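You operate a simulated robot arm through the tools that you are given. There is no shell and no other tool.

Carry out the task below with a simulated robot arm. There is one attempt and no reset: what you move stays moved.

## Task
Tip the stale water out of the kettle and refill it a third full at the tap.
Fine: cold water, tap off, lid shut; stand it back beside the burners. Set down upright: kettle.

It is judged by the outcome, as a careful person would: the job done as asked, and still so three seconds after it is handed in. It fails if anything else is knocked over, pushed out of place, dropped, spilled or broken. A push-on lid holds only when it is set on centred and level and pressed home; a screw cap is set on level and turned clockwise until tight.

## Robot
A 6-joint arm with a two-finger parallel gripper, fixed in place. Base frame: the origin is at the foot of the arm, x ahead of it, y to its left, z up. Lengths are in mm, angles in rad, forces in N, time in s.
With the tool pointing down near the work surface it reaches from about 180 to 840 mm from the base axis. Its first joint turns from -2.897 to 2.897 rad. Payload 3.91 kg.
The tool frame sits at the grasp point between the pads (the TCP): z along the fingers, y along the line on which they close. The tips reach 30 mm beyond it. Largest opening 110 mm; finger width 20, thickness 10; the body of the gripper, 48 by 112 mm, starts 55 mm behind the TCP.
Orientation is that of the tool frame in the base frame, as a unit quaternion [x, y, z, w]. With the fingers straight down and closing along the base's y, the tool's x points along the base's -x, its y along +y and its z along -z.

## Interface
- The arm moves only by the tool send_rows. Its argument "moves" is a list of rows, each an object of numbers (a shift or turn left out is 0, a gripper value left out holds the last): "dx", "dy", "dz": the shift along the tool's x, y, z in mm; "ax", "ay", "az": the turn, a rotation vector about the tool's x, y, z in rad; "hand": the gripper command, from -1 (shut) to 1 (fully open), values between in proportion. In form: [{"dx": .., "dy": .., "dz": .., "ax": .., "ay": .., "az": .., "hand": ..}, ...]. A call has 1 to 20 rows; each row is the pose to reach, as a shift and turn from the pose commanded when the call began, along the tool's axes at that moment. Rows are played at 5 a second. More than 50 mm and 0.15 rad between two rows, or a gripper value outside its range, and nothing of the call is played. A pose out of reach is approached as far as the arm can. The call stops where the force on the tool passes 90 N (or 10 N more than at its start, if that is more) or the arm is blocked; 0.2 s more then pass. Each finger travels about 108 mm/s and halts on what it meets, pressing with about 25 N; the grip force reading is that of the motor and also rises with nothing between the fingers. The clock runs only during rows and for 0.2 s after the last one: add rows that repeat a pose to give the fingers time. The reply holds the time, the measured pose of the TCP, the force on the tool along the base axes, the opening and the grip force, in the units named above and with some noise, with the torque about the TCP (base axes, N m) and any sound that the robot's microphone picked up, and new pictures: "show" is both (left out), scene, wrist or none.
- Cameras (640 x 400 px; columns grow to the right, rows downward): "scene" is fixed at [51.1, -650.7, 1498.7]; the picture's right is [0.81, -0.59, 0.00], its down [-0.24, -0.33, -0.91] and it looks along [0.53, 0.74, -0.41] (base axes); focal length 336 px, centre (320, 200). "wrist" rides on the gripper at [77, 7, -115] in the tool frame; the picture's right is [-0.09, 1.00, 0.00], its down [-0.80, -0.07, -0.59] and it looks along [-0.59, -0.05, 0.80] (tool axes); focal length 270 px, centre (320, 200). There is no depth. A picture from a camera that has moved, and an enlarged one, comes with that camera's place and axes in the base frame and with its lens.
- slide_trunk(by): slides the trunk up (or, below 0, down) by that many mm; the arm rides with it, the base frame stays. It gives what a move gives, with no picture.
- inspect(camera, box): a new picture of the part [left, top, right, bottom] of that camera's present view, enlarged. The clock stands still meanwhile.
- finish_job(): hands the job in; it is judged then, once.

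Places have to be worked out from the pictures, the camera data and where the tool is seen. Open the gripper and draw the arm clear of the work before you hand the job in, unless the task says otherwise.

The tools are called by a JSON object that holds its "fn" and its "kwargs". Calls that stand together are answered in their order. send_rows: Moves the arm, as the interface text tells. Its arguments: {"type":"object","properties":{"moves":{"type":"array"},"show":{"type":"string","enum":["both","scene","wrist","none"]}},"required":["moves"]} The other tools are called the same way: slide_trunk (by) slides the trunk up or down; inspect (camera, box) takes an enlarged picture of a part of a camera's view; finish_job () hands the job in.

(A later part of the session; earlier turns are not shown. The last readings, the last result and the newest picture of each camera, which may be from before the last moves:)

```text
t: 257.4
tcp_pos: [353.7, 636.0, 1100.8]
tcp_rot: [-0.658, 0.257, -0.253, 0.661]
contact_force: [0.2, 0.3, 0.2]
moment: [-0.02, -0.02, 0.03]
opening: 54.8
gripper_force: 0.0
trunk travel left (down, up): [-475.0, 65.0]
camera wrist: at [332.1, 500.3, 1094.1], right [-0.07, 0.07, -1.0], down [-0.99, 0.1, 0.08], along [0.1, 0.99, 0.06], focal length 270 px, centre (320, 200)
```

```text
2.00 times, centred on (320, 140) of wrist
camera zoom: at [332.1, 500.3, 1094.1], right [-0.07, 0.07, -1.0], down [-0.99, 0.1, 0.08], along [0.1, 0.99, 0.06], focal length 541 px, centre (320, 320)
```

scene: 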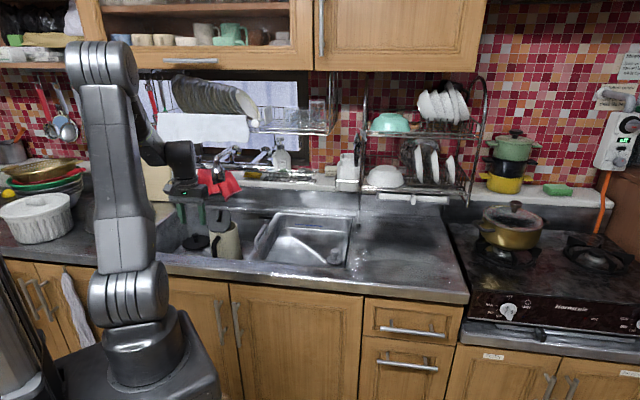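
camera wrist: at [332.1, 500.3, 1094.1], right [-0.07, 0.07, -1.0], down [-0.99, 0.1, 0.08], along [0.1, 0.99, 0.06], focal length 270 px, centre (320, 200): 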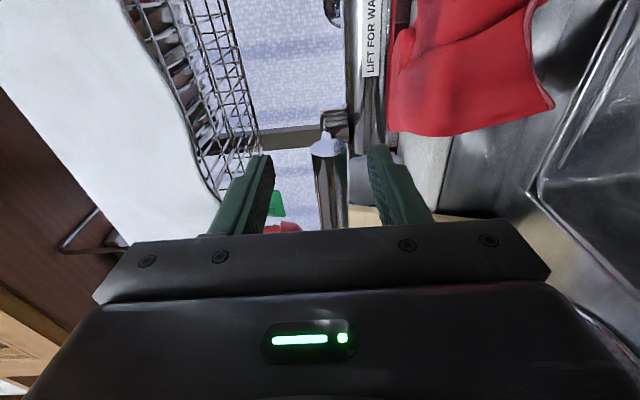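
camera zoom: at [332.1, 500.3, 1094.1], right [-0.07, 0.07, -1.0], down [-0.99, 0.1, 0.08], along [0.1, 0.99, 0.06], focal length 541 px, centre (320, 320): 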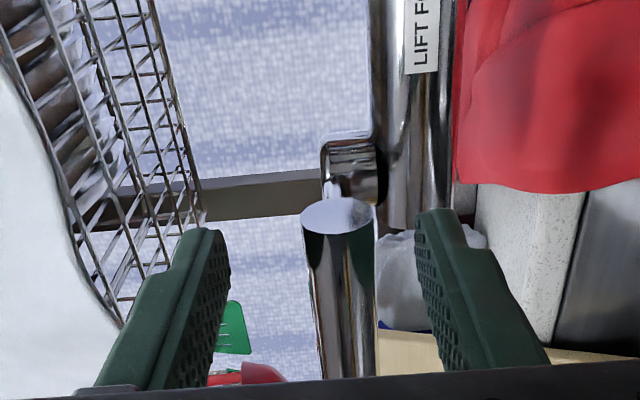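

Same alignment as last time. I lower 4 mm, grip, and give a pulse of about 1.2 s at the same lift, closing with a slight extra press.

{"fn": "send_rows", "kwargs": {"moves": [{"dy": 4, "hand": 0.0}, {"dy": 4, "hand": -0.5}, {"dy": 4, "hand": -1}, {"dy": 4, "hand": -1}, {"dy": 4, "hand": -1}], "show": "none"}}

{"fn": "send_rows", "kwargs": {"moves": [{"dy": -5, "hand": -1}, {"dy": -10, "dz": 0.5, "hand": -1}, {"dy": -16, "dz": 1, "hand": -1}, {"dy": -16, "dz": 1, "hand": -1}, {"dy": -16, "dz": 1, "hand": -1}, {"dy": -16, "dz": 1, "hand": -1}], "show": "scene"}}

{"fn": "inspect", "kwargs": {"camera": "scene", "box": [180, 140, 280, 260]}}

```text
t: 258.6
tcp_pos: [353.2, 637.2, 1095.4]
tcp_rot: [-0.658, 0.258, -0.254, 0.66]
contact_force: [-0.2, -0.5, -1.6]
moment: [-0.39, -0.25, 0.1]
opening: 17.6
gripper_force: 44.3
trunk travel left (down, up): [-475.0, 65.0]
```

```text
t: 260.0
tcp_pos: [353.5, 637.9, 1113.3]
tcp_rot: [-0.658, 0.259, -0.254, 0.66]
contact_force: [-1.6, -1.2, -2.1]
moment: [-0.42, -0.19, 0.18]
opening: 17.5
gripper_force: 44.8
trunk travel left (down, up): [-475.0, 65.0]
```

scene: 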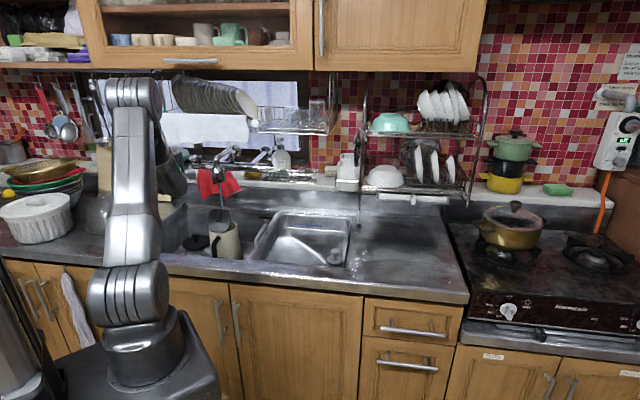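

```text
3.33 times, centred on (230, 200) of scene
camera zoom: at [51.1, -650.7, 1498.7], right [0.81, -0.59, 0.0], down [-0.24, -0.33, -0.91], along [0.53, 0.74, -0.41], focal length 1120 px, centre (620, 200)
```

zoom: 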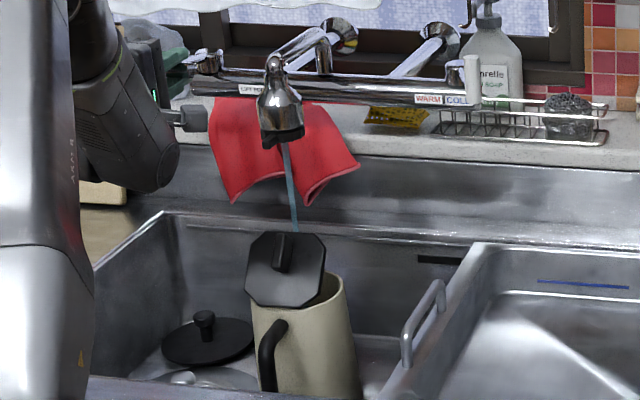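

Stream lands in the mouth again. ~0.6 s more, then shut with a firm press.

{"fn": "send_rows", "kwargs": {"moves": [{"hand": -1}, {"hand": -1}, {"hand": -1}, {"dy": 9, "dz": -0.5, "hand": -1}, {"dy": 17, "dz": -1, "hand": -1}, {"dy": 20, "dz": -1, "hand": -1}, {"dy": 21, "dz": -1, "hand": -1}, {"dy": 21, "dz": -1, "hand": -1}], "show": "scene"}}

{"fn": "inspect", "kwargs": {"camera": "scene", "box": [180, 140, 280, 260]}}

```text
t: 261.8
tcp_pos: [352.7, 637.7, 1093.9]
tcp_rot: [-0.656, 0.258, -0.254, 0.662]
contact_force: [4.1, 10.5, 17.6]
moment: [-0.11, -0.47, 0.01]
opening: 17.4
gripper_force: 44.7
trunk travel left (down, up): [-475.0, 65.0]
```

scene: 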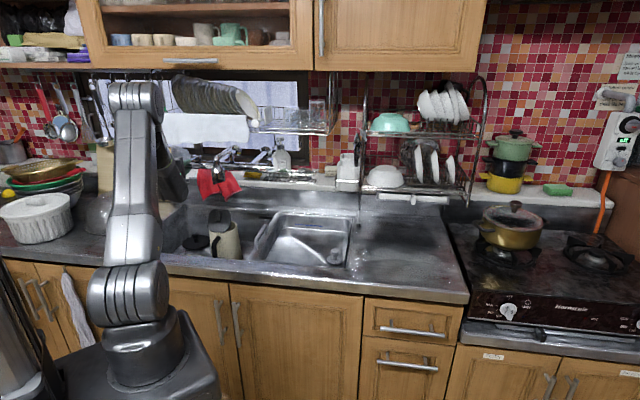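

```text
3.33 times, centred on (230, 200) of scene
camera zoom: at [51.1, -650.7, 1498.7], right [0.81, -0.59, 0.0], down [-0.24, -0.33, -0.91], along [0.53, 0.74, -0.41], focal length 1120 px, centre (620, 200)
```

zoom: 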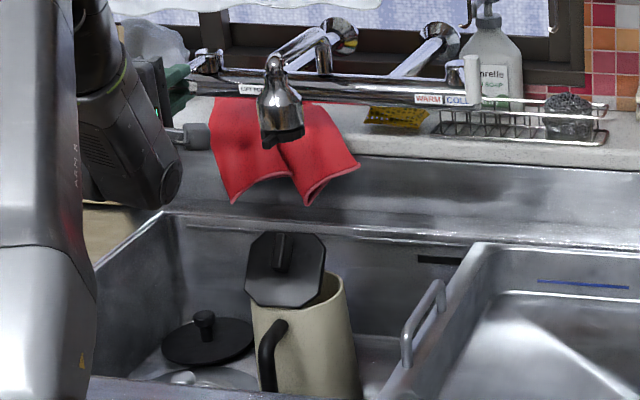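

Shut against its stop, no stream. I release and withdraw.

{"fn": "send_rows", "kwargs": {"moves": [{"dy": -2, "hand": -0.5}, {"dy": -2, "hand": 0.0}, {"dy": -2, "hand": 0.0}, {"dy": -2, "dz": -25, "hand": 0.0}, {"dy": -2, "dz": -65, "hand": 0.0}, {"dy": -2, "dz": -105, "hand": 0.0}, {"dy": -2, "dz": -112, "hand": 0.0}, {"dy": -2, "dz": -112, "hand": 0.0}], "show": "wrist"}}

{"fn": "send_rows", "kwargs": {"moves": [{"ax": -0.13, "hand": 0.0}, {"ax": -0.26, "hand": 0.0}, {"ax": -0.39, "hand": 0.0}, {"ax": -0.52, "hand": 0.0}, {"ax": -0.65, "hand": 0.0}, {"ax": -0.78, "hand": 0.0}, {"ax": -0.91, "hand": 0.0}, {"ax": -1.04, "hand": 0.0}, {"ax": -1.17, "hand": 0.0}, {"ax": -1.3, "hand": 0.0}, {"ax": -1.43, "hand": 0.0}, {"ax": -1.571, "hand": 0.0}, {"ax": -1.571, "hand": 0.0}], "show": "scene"}}

{"fn": "inspect", "kwargs": {"camera": "scene", "box": [170, 145, 230, 190]}}

```text
t: 263.6
tcp_pos: [278.8, 555.7, 1094.0]
tcp_rot: [-0.658, 0.258, -0.253, 0.661]
contact_force: [-0.4, 0.2, -0.5]
moment: [0.01, 0.03, 0.02]
opening: 55.1
gripper_force: 0.0
trunk travel left (down, up): [-475.0, 65.0]
camera wrist: at [256.9, 419.0, 1088.0], right [-0.07, 0.07, -1.0], down [-0.99, 0.1, 0.08], along [0.11, 0.99, 0.06], focal length 270 px, centre (320, 200)
```

wrist: 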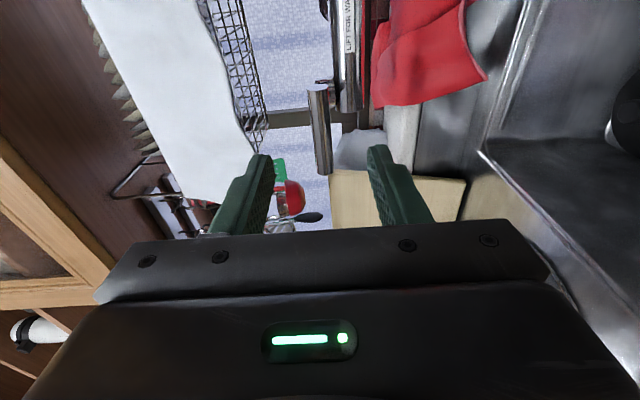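

```text
t: 266.4
tcp_pos: [277.3, 555.3, 1092.4]
tcp_rot: [0.932, -0.362, -0.003, -0.002]
contact_force: [1.1, -0.3, -0.4]
moment: [-0.04, 0.0, 0.0]
opening: 54.9
gripper_force: 0.0
trunk travel left (down, up): [-475.0, 65.0]
```

scene: 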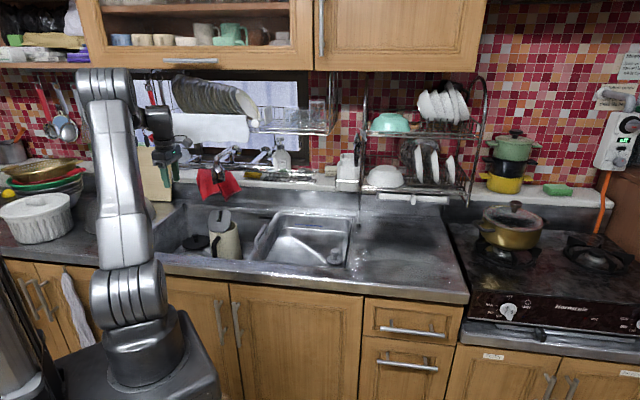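

```text
8.89 times, centred on (200, 168) of scene
camera zoom: at [51.1, -650.7, 1498.7], right [0.81, -0.59, 0.0], down [-0.24, -0.33, -0.91], along [0.53, 0.74, -0.41], focal length 2988 px, centre (1387, 489)
```

zoom: 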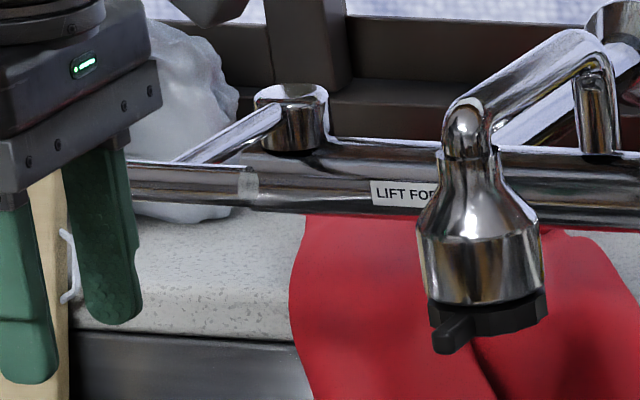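

The lever is at its original shut position. Back to the handle.

{"fn": "send_rows", "kwargs": {"moves": [{"dx": 10, "dy": 12, "az": 0.14, "hand": 0.0}, {"dx": 22, "dy": 24, "dz": 5, "az": 0.28, "hand": 0.0}, {"dx": 34, "dy": 36, "dz": 12, "az": 0.42, "hand": 0.0}, {"dx": 47, "dy": 48, "dz": 20, "az": 0.56, "hand": 0.0}, {"dx": 60, "dy": 60, "dz": 30, "az": 0.7, "hand": 0.0}, {"dx": 73, "dy": 72, "dz": 40, "az": 0.84, "hand": 0.0}, {"dx": 86, "dy": 84, "dz": 50, "az": 0.98, "hand": 0.0}, {"dx": 98, "dy": 95, "dz": 60, "az": 1.12, "hand": 0.0}, {"dx": 109, "dy": 105, "dz": 68, "az": 1.26, "hand": 0.0}, {"dx": 118, "dy": 113, "dz": 73, "az": 1.4, "hand": 0.0}, {"dx": 126, "dy": 117, "dz": 73, "az": 1.53, "hand": 0.0}, {"dx": 126, "dy": 117, "dz": 73, "az": 1.571, "hand": 0.0}, {"dx": 126, "dy": 117, "dz": 73, "az": 1.571, "hand": 0.0}], "show": "wrist"}}

{"fn": "inspect", "kwargs": {"camera": "wrist", "box": [180, 20, 460, 240]}}

```text
t: 269.2
tcp_pos: [288.9, 383.3, 1019.2]
tcp_rot: [-0.403, 0.915, 0.005, 0.0]
contact_force: [0.9, 0.6, 0.6]
moment: [-0.01, 0.0, 0.04]
opening: 54.8
gripper_force: 0.1
trunk travel left (down, up): [-475.0, 65.0]
camera wrist: at [233.7, 330.7, 1134.3], right [-0.68, 0.74, 0.01], down [0.6, 0.54, 0.59], along [0.43, 0.41, -0.8], focal length 270 px, centre (320, 200)
```

wrist: 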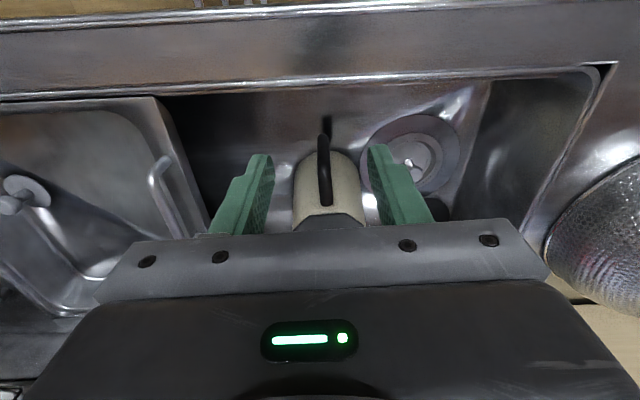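

```text
1.82 times, centred on (320, 130) of wrist
camera zoom: at [233.7, 330.7, 1134.3], right [-0.68, 0.74, 0.01], down [0.6, 0.54, 0.59], along [0.43, 0.41, -0.8], focal length 491 px, centre (320, 327)
```

zoom: 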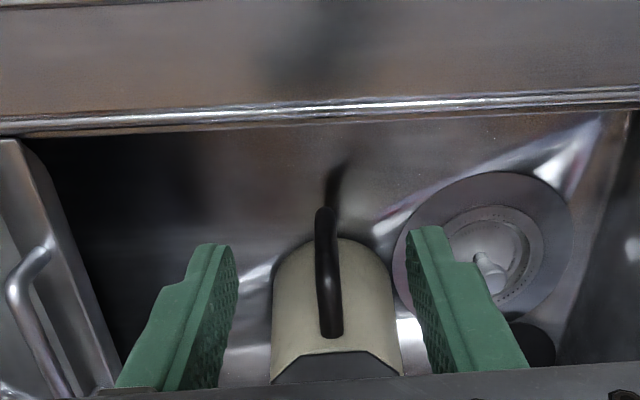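

Aligned. I go down, grip, lift and weigh.

{"fn": "send_rows", "kwargs": {"moves": [{"dx": -35, "dy": -1, "dz": 30, "hand": 0.0}, {"dx": -70, "dy": -2, "dz": 60, "hand": 0.0}, {"dx": -98, "dy": -2, "dz": 97, "hand": 0.0}, {"dx": -98, "dy": -2, "dz": 140, "hand": 0.0}, {"dx": -98, "dy": -2, "dz": 174, "hand": 0.0}, {"dx": -98, "dy": -2, "dz": 200, "hand": 0.0}, {"dx": -98, "dy": -2, "dz": 208, "hand": 0.0}, {"dx": -98, "dy": -2, "dz": 208, "hand": -0.5}, {"dx": -98, "dy": -2, "dz": 208, "hand": -1}, {"dx": -98, "dy": -2, "dz": 208, "hand": -1}, {"dx": -98, "dy": -2, "dz": 208, "hand": -1}], "show": "wrist"}}

{"fn": "send_rows", "kwargs": {"moves": [{"dz": -5, "hand": -1}, {"dz": -10, "hand": -1}, {"dz": -16, "hand": -1}, {"dz": -20, "hand": -1}, {"dz": -20, "hand": -1}], "show": "none"}}

{"fn": "send_rows", "kwargs": {"moves": [{"hand": -1}], "show": "none"}}

{"fn": "send_rows", "kwargs": {"moves": [{"hand": -1}], "show": "scene"}}

```text
t: 271.6
tcp_pos: [357.9, 455.9, 809.8]
tcp_rot: [-0.403, 0.915, 0.004, -0.001]
contact_force: [1.6, -1.6, -0.2]
moment: [-0.48, -0.5, -0.18]
opening: 17.8
gripper_force: 25.0
trunk travel left (down, up): [-475.0, 65.0]
camera wrist: at [300.8, 402.0, 926.9], right [-0.68, 0.74, 0.01], down [0.6, 0.54, 0.59], along [0.43, 0.41, -0.8], focal length 270 px, centre (320, 200)
```

wrist: 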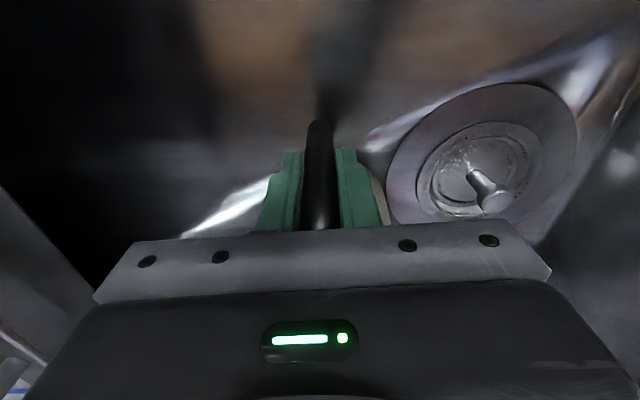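

```text
t: 272.8
tcp_pos: [357.3, 455.8, 831.3]
tcp_rot: [-0.404, 0.915, 0.003, -0.001]
contact_force: [-0.9, -0.5, -10.8]
moment: [-0.69, 0.59, -0.02]
opening: 17.4
gripper_force: 25.8
trunk travel left (down, up): [-475.0, 65.0]
```

```text
t: 273.2
tcp_pos: [355.8, 455.3, 831.4]
tcp_rot: [-0.404, 0.915, 0.003, -0.001]
contact_force: [-0.6, 0.5, -10.3]
moment: [-0.67, 0.6, 0.02]
opening: 17.8
gripper_force: 24.8
trunk travel left (down, up): [-475.0, 65.0]
```

```text
t: 273.6
tcp_pos: [356.5, 455.7, 830.2]
tcp_rot: [-0.404, 0.915, 0.004, -0.002]
contact_force: [-0.2, 1.2, -9.7]
moment: [-0.69, 0.56, 0.0]
opening: 18.1
gripper_force: 24.8
trunk travel left (down, up): [-475.0, 65.0]
```

scene: 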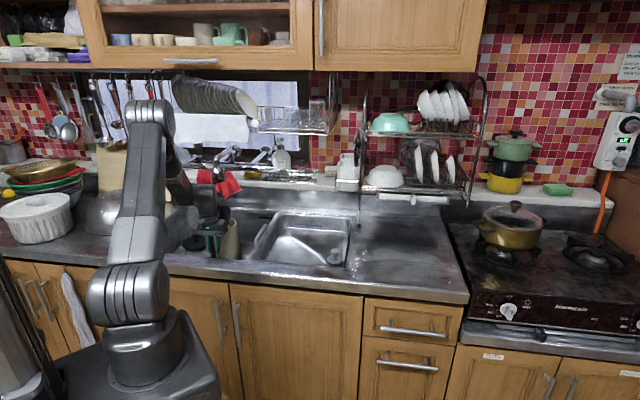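

About 0.44 L now — roughly a third. I swing it back from under the nozzle.

{"fn": "send_rows", "kwargs": {"moves": [{"dy": -2, "az": -0.07, "hand": -1}, {"dy": -5, "az": -0.18, "hand": -1}, {"dy": -9, "az": -0.31, "hand": -1}, {"dy": -13, "az": -0.45, "hand": -1}, {"dy": -17, "az": -0.59, "hand": -1}, {"dy": -21, "az": -0.73, "hand": -1}, {"dy": -25, "az": -0.87, "hand": -1}, {"dy": -29, "az": -1.01, "hand": -1}, {"dy": -33, "az": -1.15, "hand": -1}, {"dy": -37, "az": -1.28, "hand": -1}, {"dy": -41, "az": -1.4, "hand": -1}, {"dy": -44, "az": -1.5, "hand": -1}, {"dy": -45, "az": -1.56, "hand": -1}, {"dy": -45, "az": -1.571, "hand": -1}], "show": "scene"}}

{"fn": "inspect", "kwargs": {"camera": "scene", "box": [170, 170, 280, 270]}}

```text
t: 276.6
tcp_pos: [391.2, 425.5, 831.6]
tcp_rot: [0.933, -0.36, -0.003, -0.001]
contact_force: [0.5, -0.3, -10.2]
moment: [-0.59, -0.62, -0.01]
opening: 18.2
gripper_force: 24.8
trunk travel left (down, up): [-475.0, 65.0]
```

scene: 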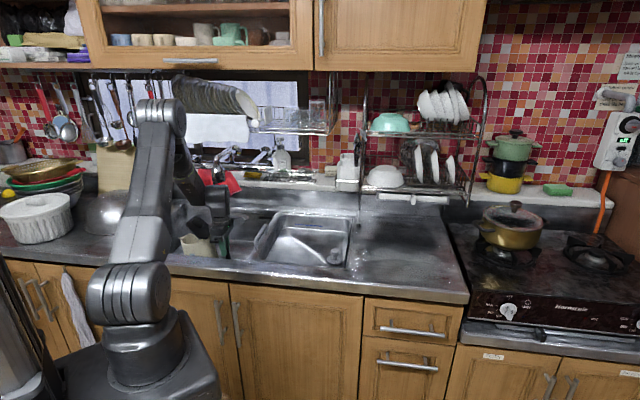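

```text
4.00 times, centred on (225, 220) of scene
camera zoom: at [51.1, -650.7, 1498.7], right [0.81, -0.59, 0.0], down [-0.24, -0.33, -0.91], along [0.53, 0.74, -0.41], focal length 1345 px, centre (700, 120)
```

zoom: 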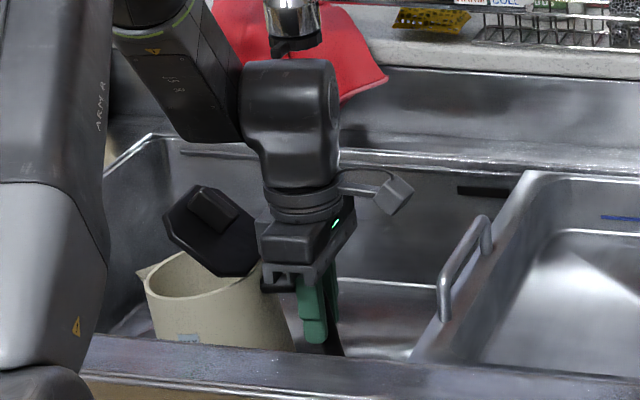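

It crept ~7° spout-down again. I level it with the tool while lifting it straight up out of the basin.

{"fn": "send_rows", "kwargs": {"moves": [{"dz": -15, "ay": -0.04, "hand": -1}, {"dz": -40, "ay": -0.08, "hand": -1}, {"dz": -75, "ay": -0.12, "hand": -1}, {"dz": -112, "ay": -0.13, "hand": -1}, {"dz": -150, "ay": -0.135, "hand": -1}, {"dz": -185, "ay": -0.14, "hand": -1}, {"dz": -210, "ay": -0.145, "hand": -1}, {"dz": -225, "ay": -0.15, "hand": -1}, {"dz": -225, "ay": -0.15, "hand": -1}], "show": "scene"}}

{"fn": "inspect", "kwargs": {"camera": "scene", "box": [140, 110, 270, 230]}}

```text
t: 278.6
tcp_pos: [392.1, 425.2, 1055.4]
tcp_rot: [0.929, -0.361, -0.073, -0.028]
contact_force: [-0.7, -0.6, -10.0]
moment: [-0.58, -0.63, -0.02]
opening: 17.8
gripper_force: 25.2
trunk travel left (down, up): [-475.0, 65.0]
```

scene: 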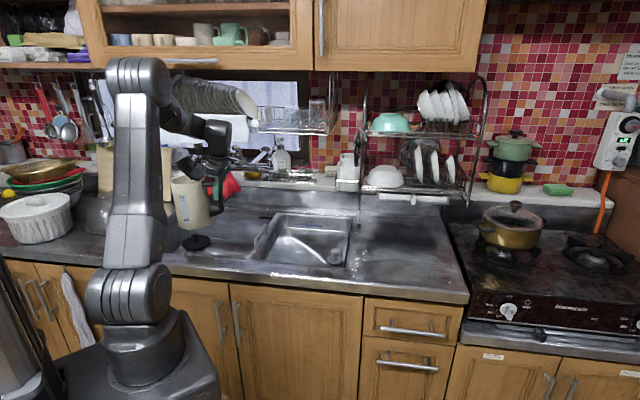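

```text
3.33 times, centred on (205, 170) of scene
camera zoom: at [51.1, -650.7, 1498.7], right [0.81, -0.59, 0.0], down [-0.24, -0.33, -0.91], along [0.53, 0.74, -0.41], focal length 1120 px, centre (703, 300)
```

zoom: 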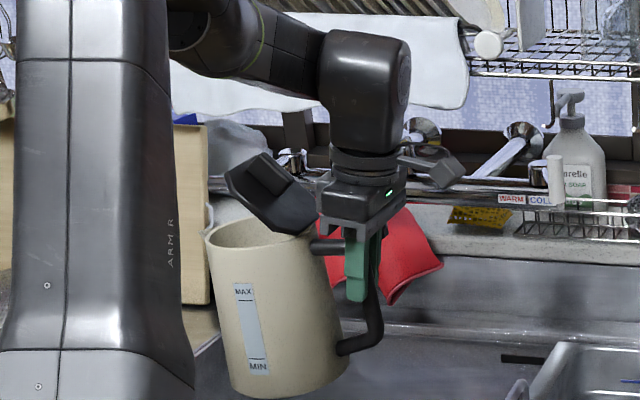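

Level now. I take a quick look at the gauge strip for any level indication.

{"fn": "inspect", "kwargs": {"camera": "scene", "box": [172, 200, 197, 228]}}

```text
14.29 times, centred on (184, 214) of scene
camera zoom: at [51.1, -650.7, 1498.7], right [0.81, -0.59, 0.0], down [-0.24, -0.33, -0.91], along [0.53, 0.74, -0.41], focal length 4802 px, centre (2256, 0)
```

zoom: 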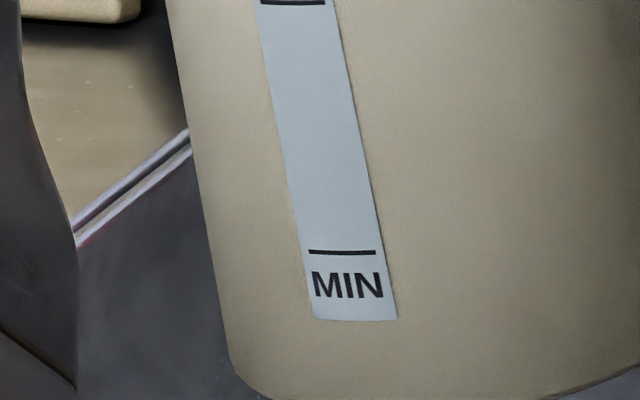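

No level window there. Now I carry it to the counter beside the burners, rotating about the vertical so it stays level.

{"fn": "send_rows", "kwargs": {"moves": [{"dx": 13, "dy": 3, "dz": -2, "ax": 0.004, "az": 0.023, "hand": -1}, {"dx": 33, "dy": 8, "dz": -6, "ax": 0.009, "az": 0.059, "hand": -1}, {"dx": 59, "dy": 15, "dz": -10, "ax": 0.017, "az": 0.105, "hand": -1}, {"dx": 92, "dy": 23, "dz": -16, "ax": 0.026, "az": 0.164, "hand": -1}, {"dx": 125, "dy": 31, "dz": -22, "ax": 0.035, "az": 0.222, "hand": -1}, {"dx": 165, "dy": 40, "dz": -29, "ax": 0.046, "az": 0.293, "hand": -1}, {"dx": 204, "dy": 50, "dz": -36, "ax": 0.057, "az": 0.363, "hand": -1}, {"dx": 244, "dy": 60, "dz": -43, "ax": 0.068, "az": 0.433, "hand": -1}, {"dx": 283, "dy": 70, "dz": -50, "ax": 0.08, "az": 0.504, "hand": -1}, {"dx": 323, "dy": 79, "dz": -57, "ax": 0.091, "az": 0.574, "hand": -1}, {"dx": 362, "dy": 89, "dz": -64, "ax": 0.102, "az": 0.644, "hand": -1}, {"dx": 402, "dy": 99, "dz": -71, "ax": 0.113, "az": 0.714, "hand": -1}, {"dx": 441, "dy": 108, "dz": -78, "ax": 0.124, "az": 0.785, "hand": -1}, {"dx": 481, "dy": 118, "dz": -85, "ax": 0.135, "az": 0.855, "hand": -1}, {"dx": 520, "dy": 128, "dz": -92, "ax": 0.146, "az": 0.925, "hand": -1}, {"dx": 560, "dy": 137, "dz": -98, "ax": 0.157, "az": 0.995, "hand": -1}, {"dx": 593, "dy": 146, "dz": -104, "ax": 0.167, "az": 1.054, "hand": -1}, {"dx": 619, "dy": 152, "dz": -109, "ax": 0.174, "az": 1.101, "hand": -1}, {"dx": 639, "dy": 157, "dz": -112, "ax": 0.179, "az": 1.136, "hand": -1}, {"dx": 652, "dy": 160, "dz": -115, "ax": 0.183, "az": 1.159, "hand": -1}], "show": "both"}}

{"fn": "inspect", "kwargs": {"camera": "scene", "box": [340, 130, 470, 280]}}

```text
t: 282.8
tcp_pos: [775.6, -141.1, 1064.8]
tcp_rot: [-0.574, 0.815, 0.045, 0.064]
contact_force: [-0.5, -0.4, -10.7]
moment: [-0.78, 0.27, 0.04]
opening: 18.2
gripper_force: 25.1
trunk travel left (down, up): [-475.0, 65.0]
camera wrist: at [736.8, -225.7, 1167.2], right [-0.91, 0.42, 0.02], down [0.3, 0.63, 0.71], along [0.29, 0.65, -0.7], focal length 270 px, centre (320, 200)
```

scene: 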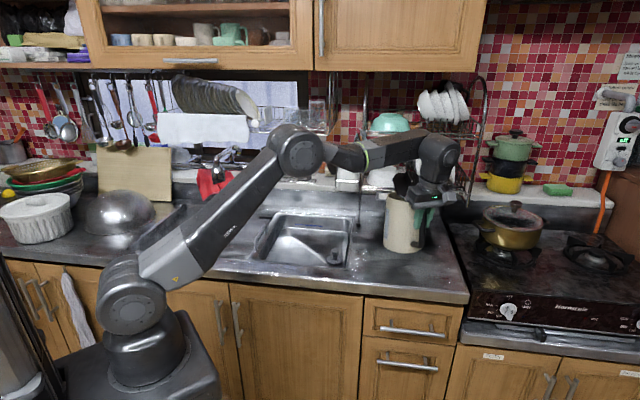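
wrist: 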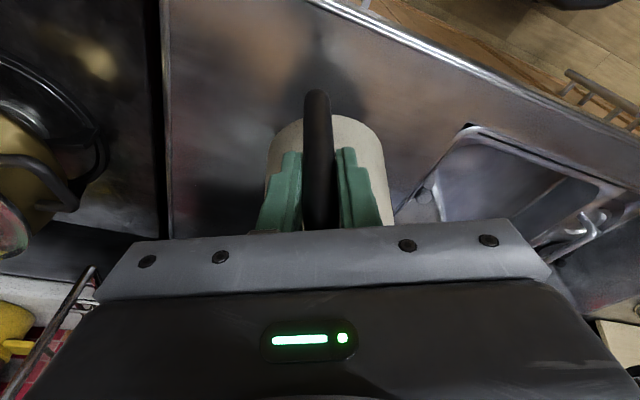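

```text
2.67 times, centred on (405, 205) of scene
camera zoom: at [51.1, -650.7, 1498.7], right [0.81, -0.59, 0.0], down [-0.24, -0.33, -0.91], along [0.53, 0.74, -0.41], focal length 896 px, centre (93, 187)
```

zoom: 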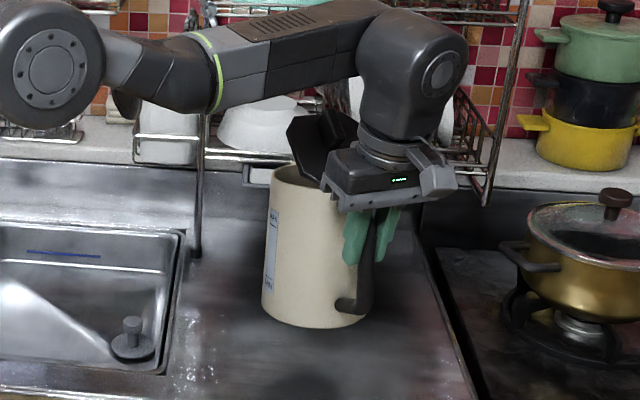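

Over the counter at its old place (axis ≈ (814, −53)). I lower it toward the counter, first to ~15 mm above.

{"fn": "send_rows", "kwargs": {"moves": [{"dx": 1.5, "dz": 10, "hand": -1}, {"dx": 4, "dz": 26, "hand": -1}, {"dx": 7, "dz": 44, "hand": -1}, {"dx": 9.5, "dz": 60, "hand": -1}, {"dx": 11.2, "dz": 71, "hand": -1}, {"dx": 11.2, "dz": 71, "hand": -1}], "show": "scene"}}

{"fn": "inspect", "kwargs": {"camera": "scene", "box": [360, 150, 470, 290]}}

```text
t: 284.2
tcp_pos: [773.3, -142.1, 995.4]
tcp_rot: [-0.574, 0.815, 0.045, 0.065]
contact_force: [0.1, -3.9, 4.9]
moment: [0.78, -0.36, -0.09]
opening: 17.9
gripper_force: 24.9
trunk travel left (down, up): [-475.0, 65.0]
```

scene: 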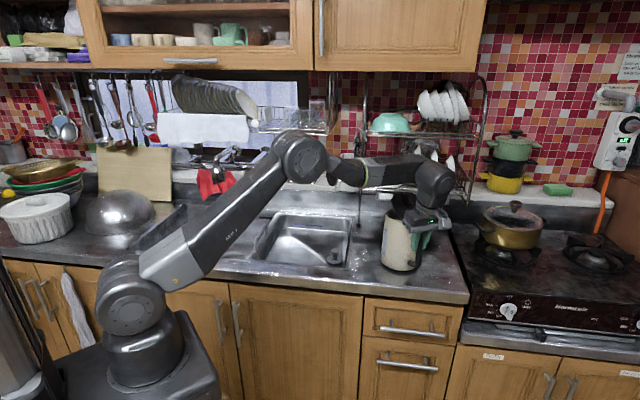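

```text
2.86 times, centred on (415, 220) of scene
camera zoom: at [51.1, -650.7, 1498.7], right [0.81, -0.59, 0.0], down [-0.24, -0.33, -0.91], along [0.53, 0.74, -0.41], focal length 960 px, centre (49, 143)
```

zoom: 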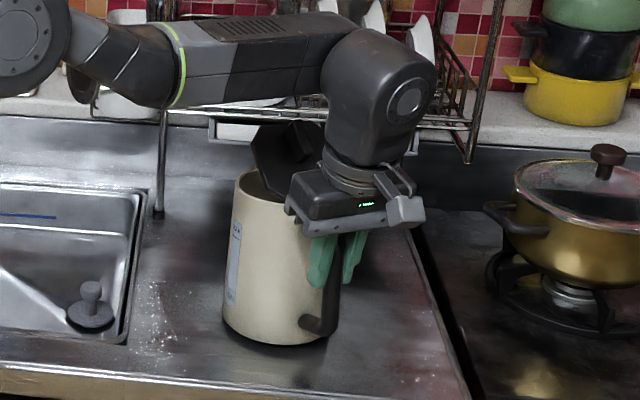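

The spout-side base edge has touched first (it crept ~7° again). I bring the handle down and slightly outward so the kettle pivots flat onto its base.

{"fn": "send_rows", "kwargs": {"moves": [{"dx": 5, "dz": 4, "hand": -1}, {"dx": 10, "dz": 8.5, "hand": -1}, {"dx": 15, "dz": 12.5, "hand": -1}, {"dx": 19, "dz": 16, "hand": -1}, {"dx": 19, "dz": 16, "hand": -1}], "show": "scene"}}

{"fn": "inspect", "kwargs": {"camera": "scene", "box": [360, 150, 470, 290]}}

```text
t: 285.4
tcp_pos: [765.7, -156.8, 977.6]
tcp_rot: [-0.574, 0.815, 0.043, 0.066]
contact_force: [0.1, -4.5, 24.5]
moment: [0.28, -0.41, -0.04]
opening: 18.2
gripper_force: 25.3
trunk travel left (down, up): [-475.0, 65.0]
```

scene: 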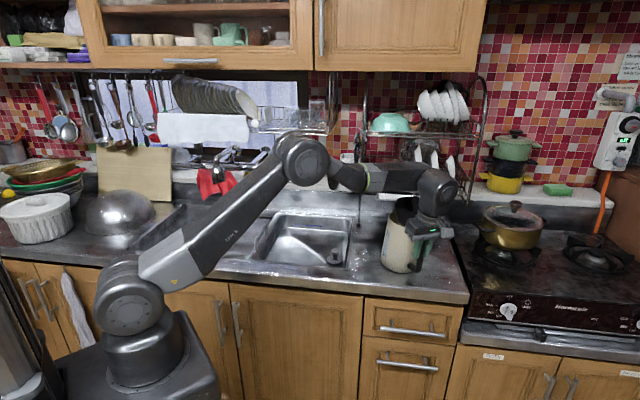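

```text
2.86 times, centred on (415, 220) of scene
camera zoom: at [51.1, -650.7, 1498.7], right [0.81, -0.59, 0.0], down [-0.24, -0.33, -0.91], along [0.53, 0.74, -0.41], focal length 960 px, centre (49, 143)
```

zoom: 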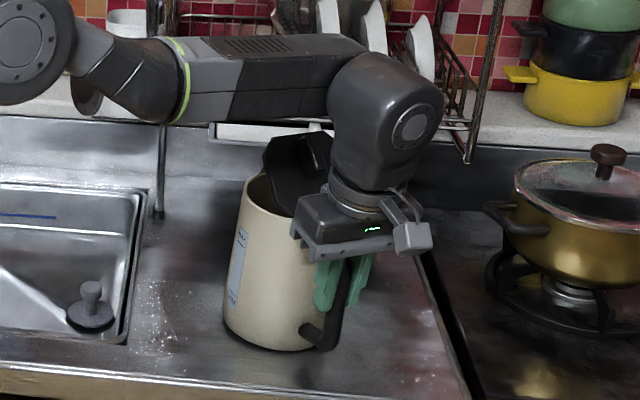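

It stands flat (974–977 as before). I ease off, open the fingers and rise straight up.

{"fn": "send_rows", "kwargs": {"moves": [{"dz": -2, "hand": -1}, {"dz": -2.5, "hand": -0.5}, {"dz": -2.5, "hand": 0.0}, {"dz": -2.5, "hand": 0.0}, {"dx": -3, "dz": -25, "hand": 0.0}, {"dx": -8, "dz": -60, "hand": 0.0}, {"dx": -15, "dz": -105, "hand": 0.0}, {"dx": -20, "dz": -140, "ay": 0.05, "hand": 0.0}, {"dx": -22, "dz": -160, "ay": 0.11, "hand": 0.0}, {"dx": -22, "dz": -170, "ay": 0.157, "hand": 0.0}, {"dx": -22, "dz": -170, "ay": 0.157, "hand": 0.0}], "show": "both"}}

{"fn": "inspect", "kwargs": {"camera": "scene", "box": [360, 170, 460, 290]}}

{"fn": "inspect", "kwargs": {"camera": "wrist", "box": [180, 0, 460, 240]}}

```text
t: 287.8
tcp_pos: [767.6, -161.1, 1147.6]
tcp_rot: [-0.576, 0.817, 0.0, -0.001]
contact_force: [-0.3, 0.9, 1.1]
moment: [-0.02, 0.01, -0.01]
opening: 55.1
gripper_force: 0.1
trunk travel left (down, up): [-475.0, 65.0]
camera wrist: at [733.7, -230.9, 1262.5], right [-0.91, 0.42, 0.0], down [0.34, 0.73, 0.59], along [0.25, 0.54, -0.8], focal length 270 px, centre (320, 200)
```

scene: 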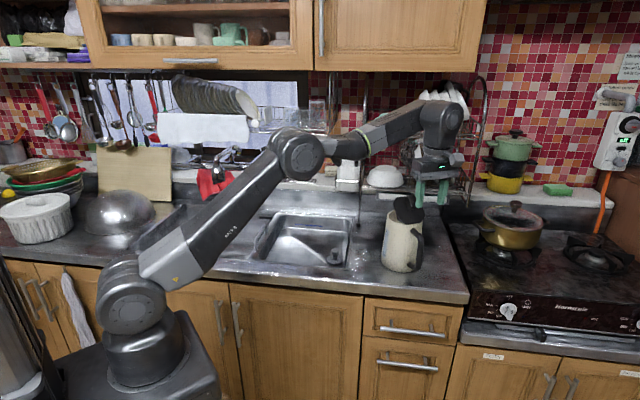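
wrist: 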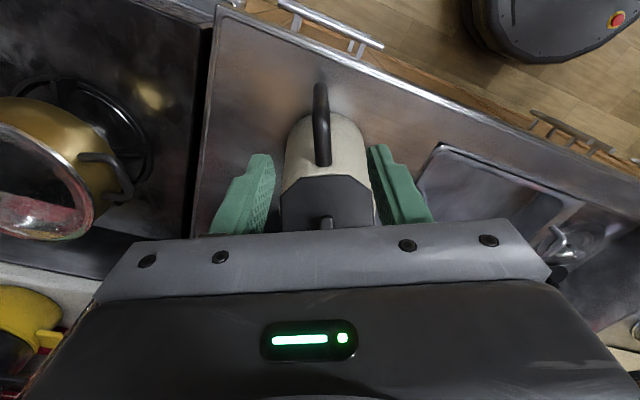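

```text
3.33 times, centred on (410, 230) of scene
camera zoom: at [51.1, -650.7, 1498.7], right [0.81, -0.59, 0.0], down [-0.24, -0.33, -0.91], along [0.53, 0.74, -0.41], focal length 1120 px, centre (20, 100)
```

zoom: 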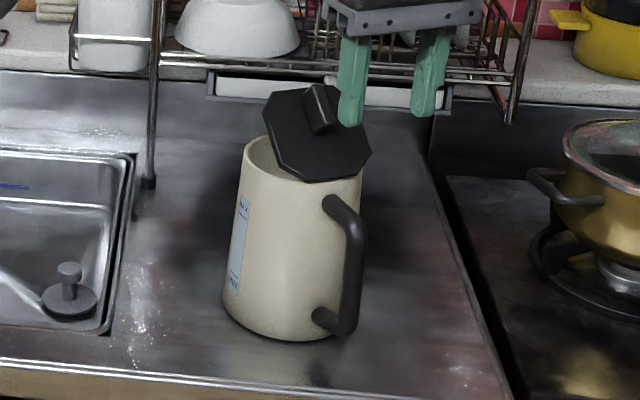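

```text
1.67 times, centred on (320, 120) of wrist
camera zoom: at [733.7, -230.9, 1262.5], right [-0.91, 0.42, 0.0], down [0.34, 0.73, 0.59], along [0.25, 0.54, -0.8], focal length 450 px, centre (320, 333)
```

zoom: 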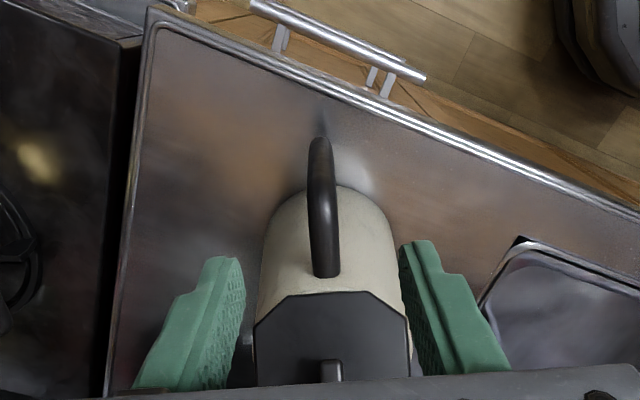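

Kettle upright on the counter, no spill visible, lid about 45° open. To close the lid from above I need a little more reach, so I raise the trunk by 65 mm.

{"fn": "slide_trunk", "kwargs": {"by": 65}}

```text
t: 288.8
tcp_pos: [767.4, -161.2, 1211.1]
tcp_rot: [-0.576, 0.817, 0.002, 0.001]
contact_force: [-0.1, -1.0, -0.2]
moment: [0.0, 0.01, 0.02]
opening: 55.0
gripper_force: 0.0
trunk travel left (down, up): [-540.0, 0.0]
```

Now I move closed fingers over the lid's free edge from the handle side (any contact just pushes it toward closing).

{"fn": "send_rows", "kwargs": {"moves": [{"dx": -15, "dz": 20, "hand": -0.5}, {"dx": -40, "dy": -3, "dz": 45, "hand": -1}, {"dx": -70, "dy": -5, "dz": 62, "hand": -1}, {"dx": -100, "dy": -8, "dz": 66, "hand": -1}, {"dx": -125, "dy": -9, "dz": 68, "hand": -1}, {"dx": -125, "dy": -9, "dz": 68, "hand": -1}], "show": "both"}}

{"fn": "inspect", "kwargs": {"camera": "wrist", "box": [200, 40, 440, 240]}}

{"fn": "inspect", "kwargs": {"camera": "scene", "box": [360, 150, 460, 280]}}

```text
t: 290.2
tcp_pos: [816.2, -45.8, 1143.5]
tcp_rot: [-0.575, 0.818, 0.001, 0.0]
contact_force: [-0.1, -0.1, 0.2]
moment: [-0.01, -0.01, -0.02]
opening: 0.0
gripper_force: 24.7
trunk travel left (down, up): [-540.0, 0.0]
camera wrist: at [783.4, -115.9, 1258.7], right [-0.91, 0.42, 0.0], down [0.34, 0.73, 0.6], along [0.25, 0.54, -0.8], focal length 270 px, centre (320, 200)
```

scene: 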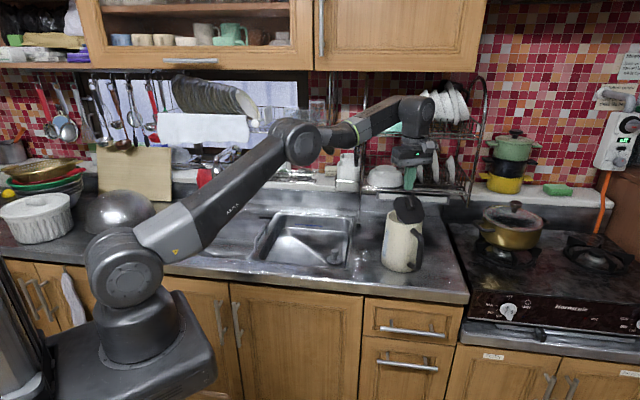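
wrist: 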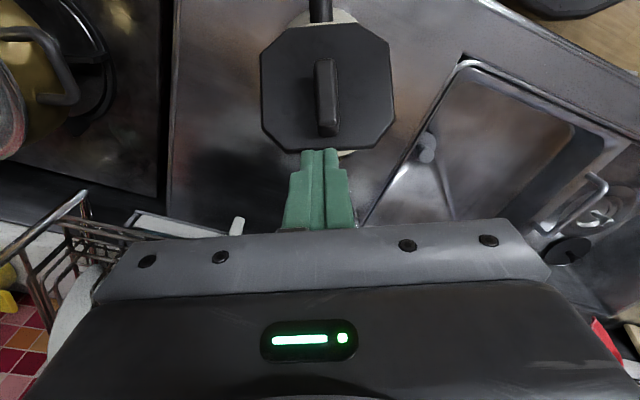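

```text
2.00 times, centred on (320, 140) of wrist
camera zoom: at [783.4, -115.9, 1258.7], right [-0.91, 0.42, 0.0], down [0.34, 0.73, 0.6], along [0.25, 0.54, -0.8], focal length 541 px, centre (320, 320)
```

zoom: 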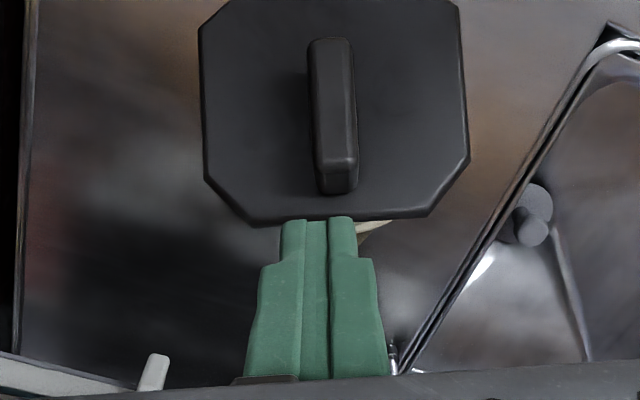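

```text
3.08 times, centred on (410, 215) of scene
camera zoom: at [51.1, -650.7, 1498.7], right [0.81, -0.59, 0.0], down [-0.24, -0.33, -0.91], along [0.53, 0.74, -0.41], focal length 1034 px, centre (43, 154)
```

zoom: 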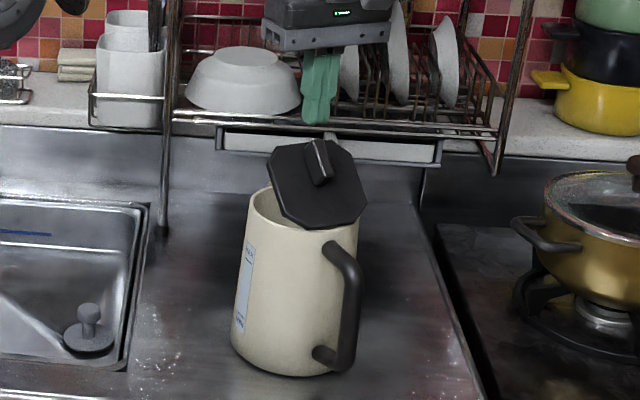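

The free edge is right under the fingertips. I step back 22 mm toward the hinge, open the fingers to straddle the knob, and press the lid down with both fingertips.

{"fn": "send_rows", "kwargs": {"moves": [{"dx": 11, "dy": 2, "hand": -0.27}, {"dx": 22, "dy": 3, "hand": -0.27}, {"dx": 22, "dy": 3, "dz": 10, "hand": -0.27}, {"dx": 22, "dy": 3, "dz": 20, "hand": -0.27}, {"dx": 22, "dy": 3, "dz": 30, "hand": -0.27}, {"dx": 22, "dy": 3, "dz": 40, "hand": -0.27}, {"dx": 22, "dy": 3, "dz": 50, "hand": -0.27}, {"dx": 22, "dy": 3, "dz": 60, "hand": -0.27}, {"dx": 22, "dy": 3, "dz": 60, "hand": -0.27}], "show": "both"}}

{"fn": "inspect", "kwargs": {"camera": "wrist", "box": [200, 20, 440, 240]}}

{"fn": "inspect", "kwargs": {"camera": "scene", "box": [360, 150, 460, 280]}}

```text
t: 292.2
tcp_pos: [806.2, -65.8, 1083.5]
tcp_rot: [-0.577, 0.817, 0.001, 0.0]
contact_force: [0.1, -0.5, -0.4]
moment: [0.0, -0.03, 0.01]
opening: 40.0
gripper_force: 0.1
trunk travel left (down, up): [-540.0, 0.0]
camera wrist: at [773.8, -135.6, 1199.2], right [-0.91, 0.42, 0.0], down [0.34, 0.73, 0.6], along [0.25, 0.54, -0.8], focal length 270 px, centre (320, 200)
```

scene: 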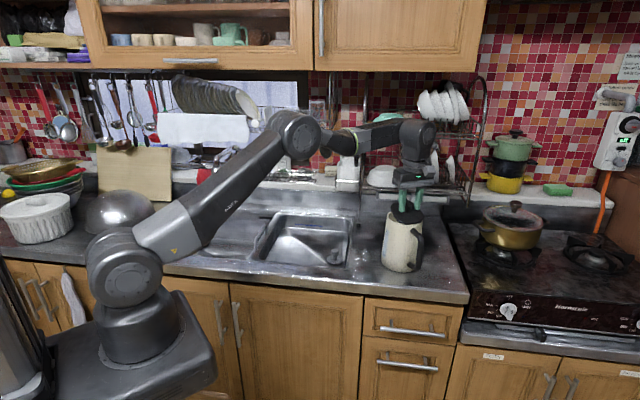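
wrist: 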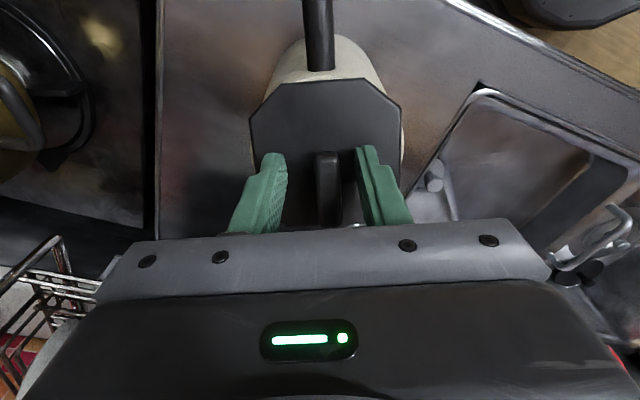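

```text
1.82 times, centred on (320, 130) of wrist
camera zoom: at [773.8, -135.6, 1199.2], right [-0.91, 0.42, 0.0], down [0.34, 0.73, 0.6], along [0.25, 0.54, -0.8], focal length 491 px, centre (320, 327)
```

zoom: 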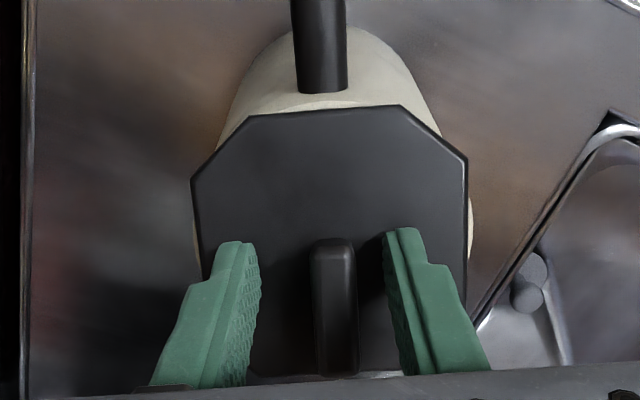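

```text
3.08 times, centred on (410, 215) of scene
camera zoom: at [51.1, -650.7, 1498.7], right [0.81, -0.59, 0.0], down [-0.24, -0.33, -0.91], along [0.53, 0.74, -0.41], focal length 1034 px, centre (43, 154)
```

zoom: 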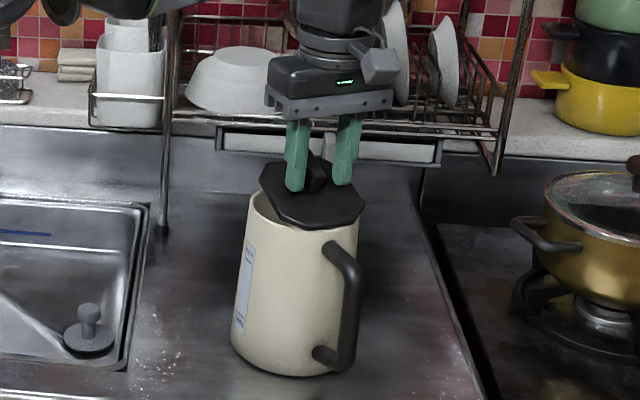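

The lid is folding down under the fingertips. I continue downward until it seats and then press it home.

{"fn": "send_rows", "kwargs": {"moves": [{"dz": 4, "hand": -0.27}, {"dz": 8, "hand": -0.27}, {"dz": 12, "hand": -0.27}, {"dz": 14, "hand": -0.27}, {"dz": 14, "hand": -0.27}], "show": "none"}}

{"fn": "send_rows", "kwargs": {"moves": [{"dz": 2, "hand": -0.27}, {"dz": 4, "hand": -0.27}, {"dz": 4, "hand": -0.27}], "show": "both"}}

{"fn": "inspect", "kwargs": {"camera": "scene", "box": [370, 170, 450, 270]}}

```text
t: 293.4
tcp_pos: [805.8, -65.4, 1070.1]
tcp_rot: [-0.576, 0.818, 0.001, 0.0]
contact_force: [-1.1, -0.5, -0.1]
moment: [0.0, -0.01, 0.03]
opening: 40.4
gripper_force: 0.1
trunk travel left (down, up): [-540.0, 0.0]
```

```text
t: 294.2
tcp_pos: [806.1, -66.5, 1065.9]
tcp_rot: [-0.576, 0.817, 0.001, 0.0]
contact_force: [-0.4, -0.8, -0.6]
moment: [-0.03, 0.01, 0.02]
opening: 40.2
gripper_force: 0.0
trunk travel left (down, up): [-540.0, 0.0]
camera wrist: at [773.5, -136.0, 1181.7], right [-0.91, 0.42, 0.0], down [0.34, 0.73, 0.6], along [0.25, 0.54, -0.8], focal length 270 px, centre (320, 200)
```

scene: 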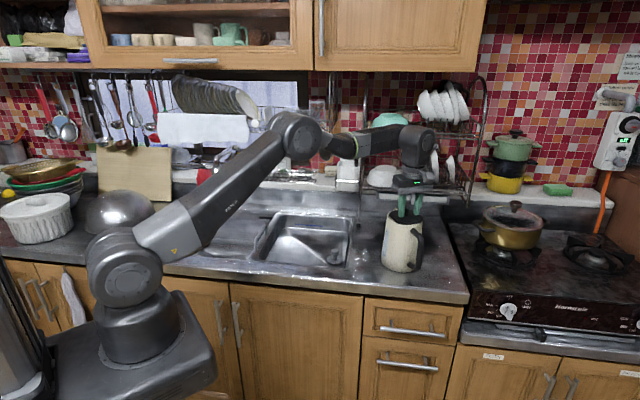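
wrist: 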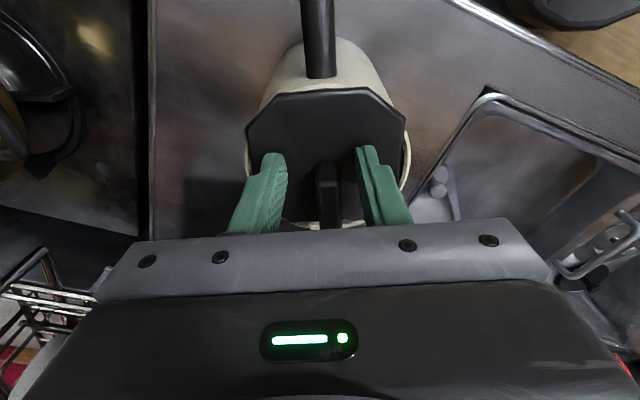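

```text
4.00 times, centred on (410, 220) of scene
camera zoom: at [51.1, -650.7, 1498.7], right [0.81, -0.59, 0.0], down [-0.24, -0.33, -0.91], along [0.53, 0.74, -0.41], focal length 1345 px, centre (-40, 120)
```

zoom: 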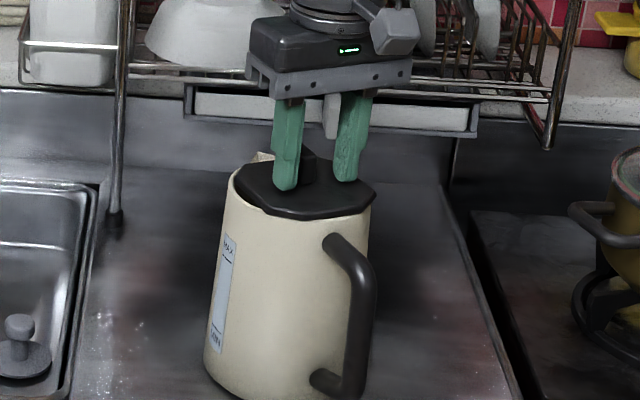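

Nearly closed with no resistance yet. I keep going in 2–3 mm steps to press it home.

{"fn": "send_rows", "kwargs": {"moves": [{"dz": 2, "hand": -0.27}, {"dz": 4, "hand": -0.27}, {"dz": 6, "hand": -0.27}, {"dz": 6, "hand": -0.27}], "show": "none"}}

```text
t: 295.2
tcp_pos: [805.1, -64.9, 1062.8]
tcp_rot: [-0.577, 0.817, -0.002, 0.003]
contact_force: [4.9, 0.5, 30.0]
moment: [0.06, 0.48, -0.07]
opening: 39.1
gripper_force: 0.1
trunk travel left (down, up): [-540.0, 0.0]
```

Pressed with 30 N. I lift off and look at how the lid sits.

{"fn": "send_rows", "kwargs": {"moves": [{"dz": -15, "hand": -0.27}, {"dz": -45, "hand": -0.27}, {"dx": 40, "dz": -80, "hand": -0.27}, {"dx": 70, "dz": -110, "hand": -0.27}, {"dx": 70, "dz": -110, "hand": -0.27}], "show": "both"}}

{"fn": "inspect", "kwargs": {"camera": "scene", "box": [380, 185, 430, 225]}}

{"fn": "inspect", "kwargs": {"camera": "wrist", "box": [220, 40, 420, 230]}}

{"fn": "inspect", "kwargs": {"camera": "scene", "box": [360, 180, 460, 290]}}

```text
refused: row 3 steps farther than a row can; nothing moved
```

```text
10.00 times, centred on (405, 205) of scene
camera zoom: at [51.1, -650.7, 1498.7], right [0.81, -0.59, 0.0], down [-0.24, -0.33, -0.91], along [0.53, 0.74, -0.41], focal length 3362 px, centre (-530, 150)
```

zoom: 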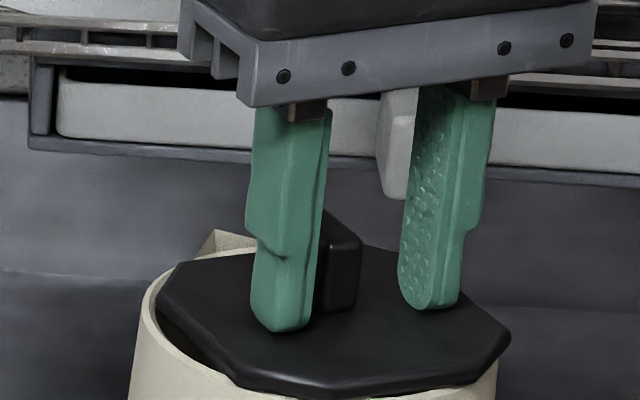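

```text
2.11 times, centred on (320, 135) of wrist
camera zoom: at [771.9, -135.4, 1179.7], right [-0.91, 0.42, -0.01], down [0.33, 0.73, 0.6], along [0.25, 0.54, -0.8], focal length 569 px, centre (320, 337)
```

zoom: 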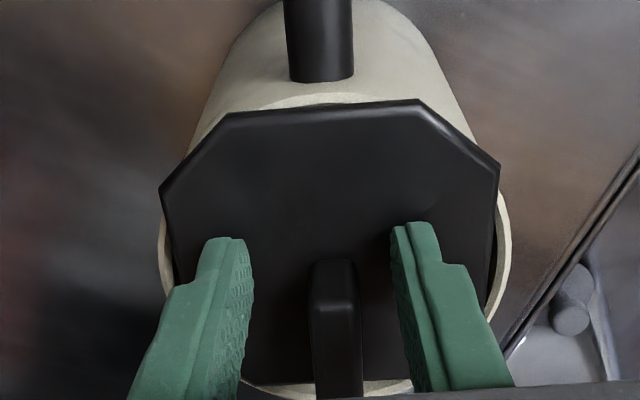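

```text
3.64 times, centred on (410, 235) of scene
camera zoom: at [51.1, -650.7, 1498.7], right [0.81, -0.59, 0.0], down [-0.24, -0.33, -0.91], along [0.53, 0.74, -0.41], focal length 1222 px, centre (-7, 73)
```

zoom: 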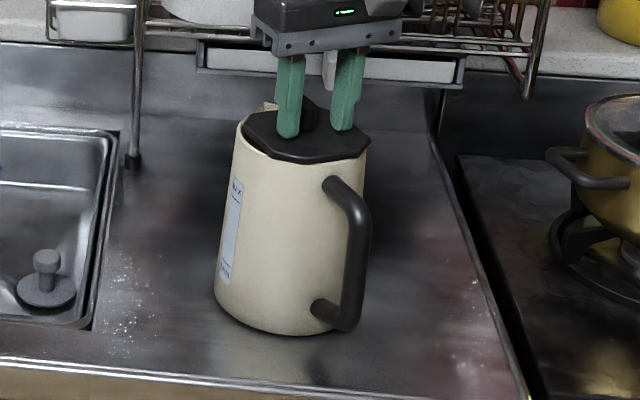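

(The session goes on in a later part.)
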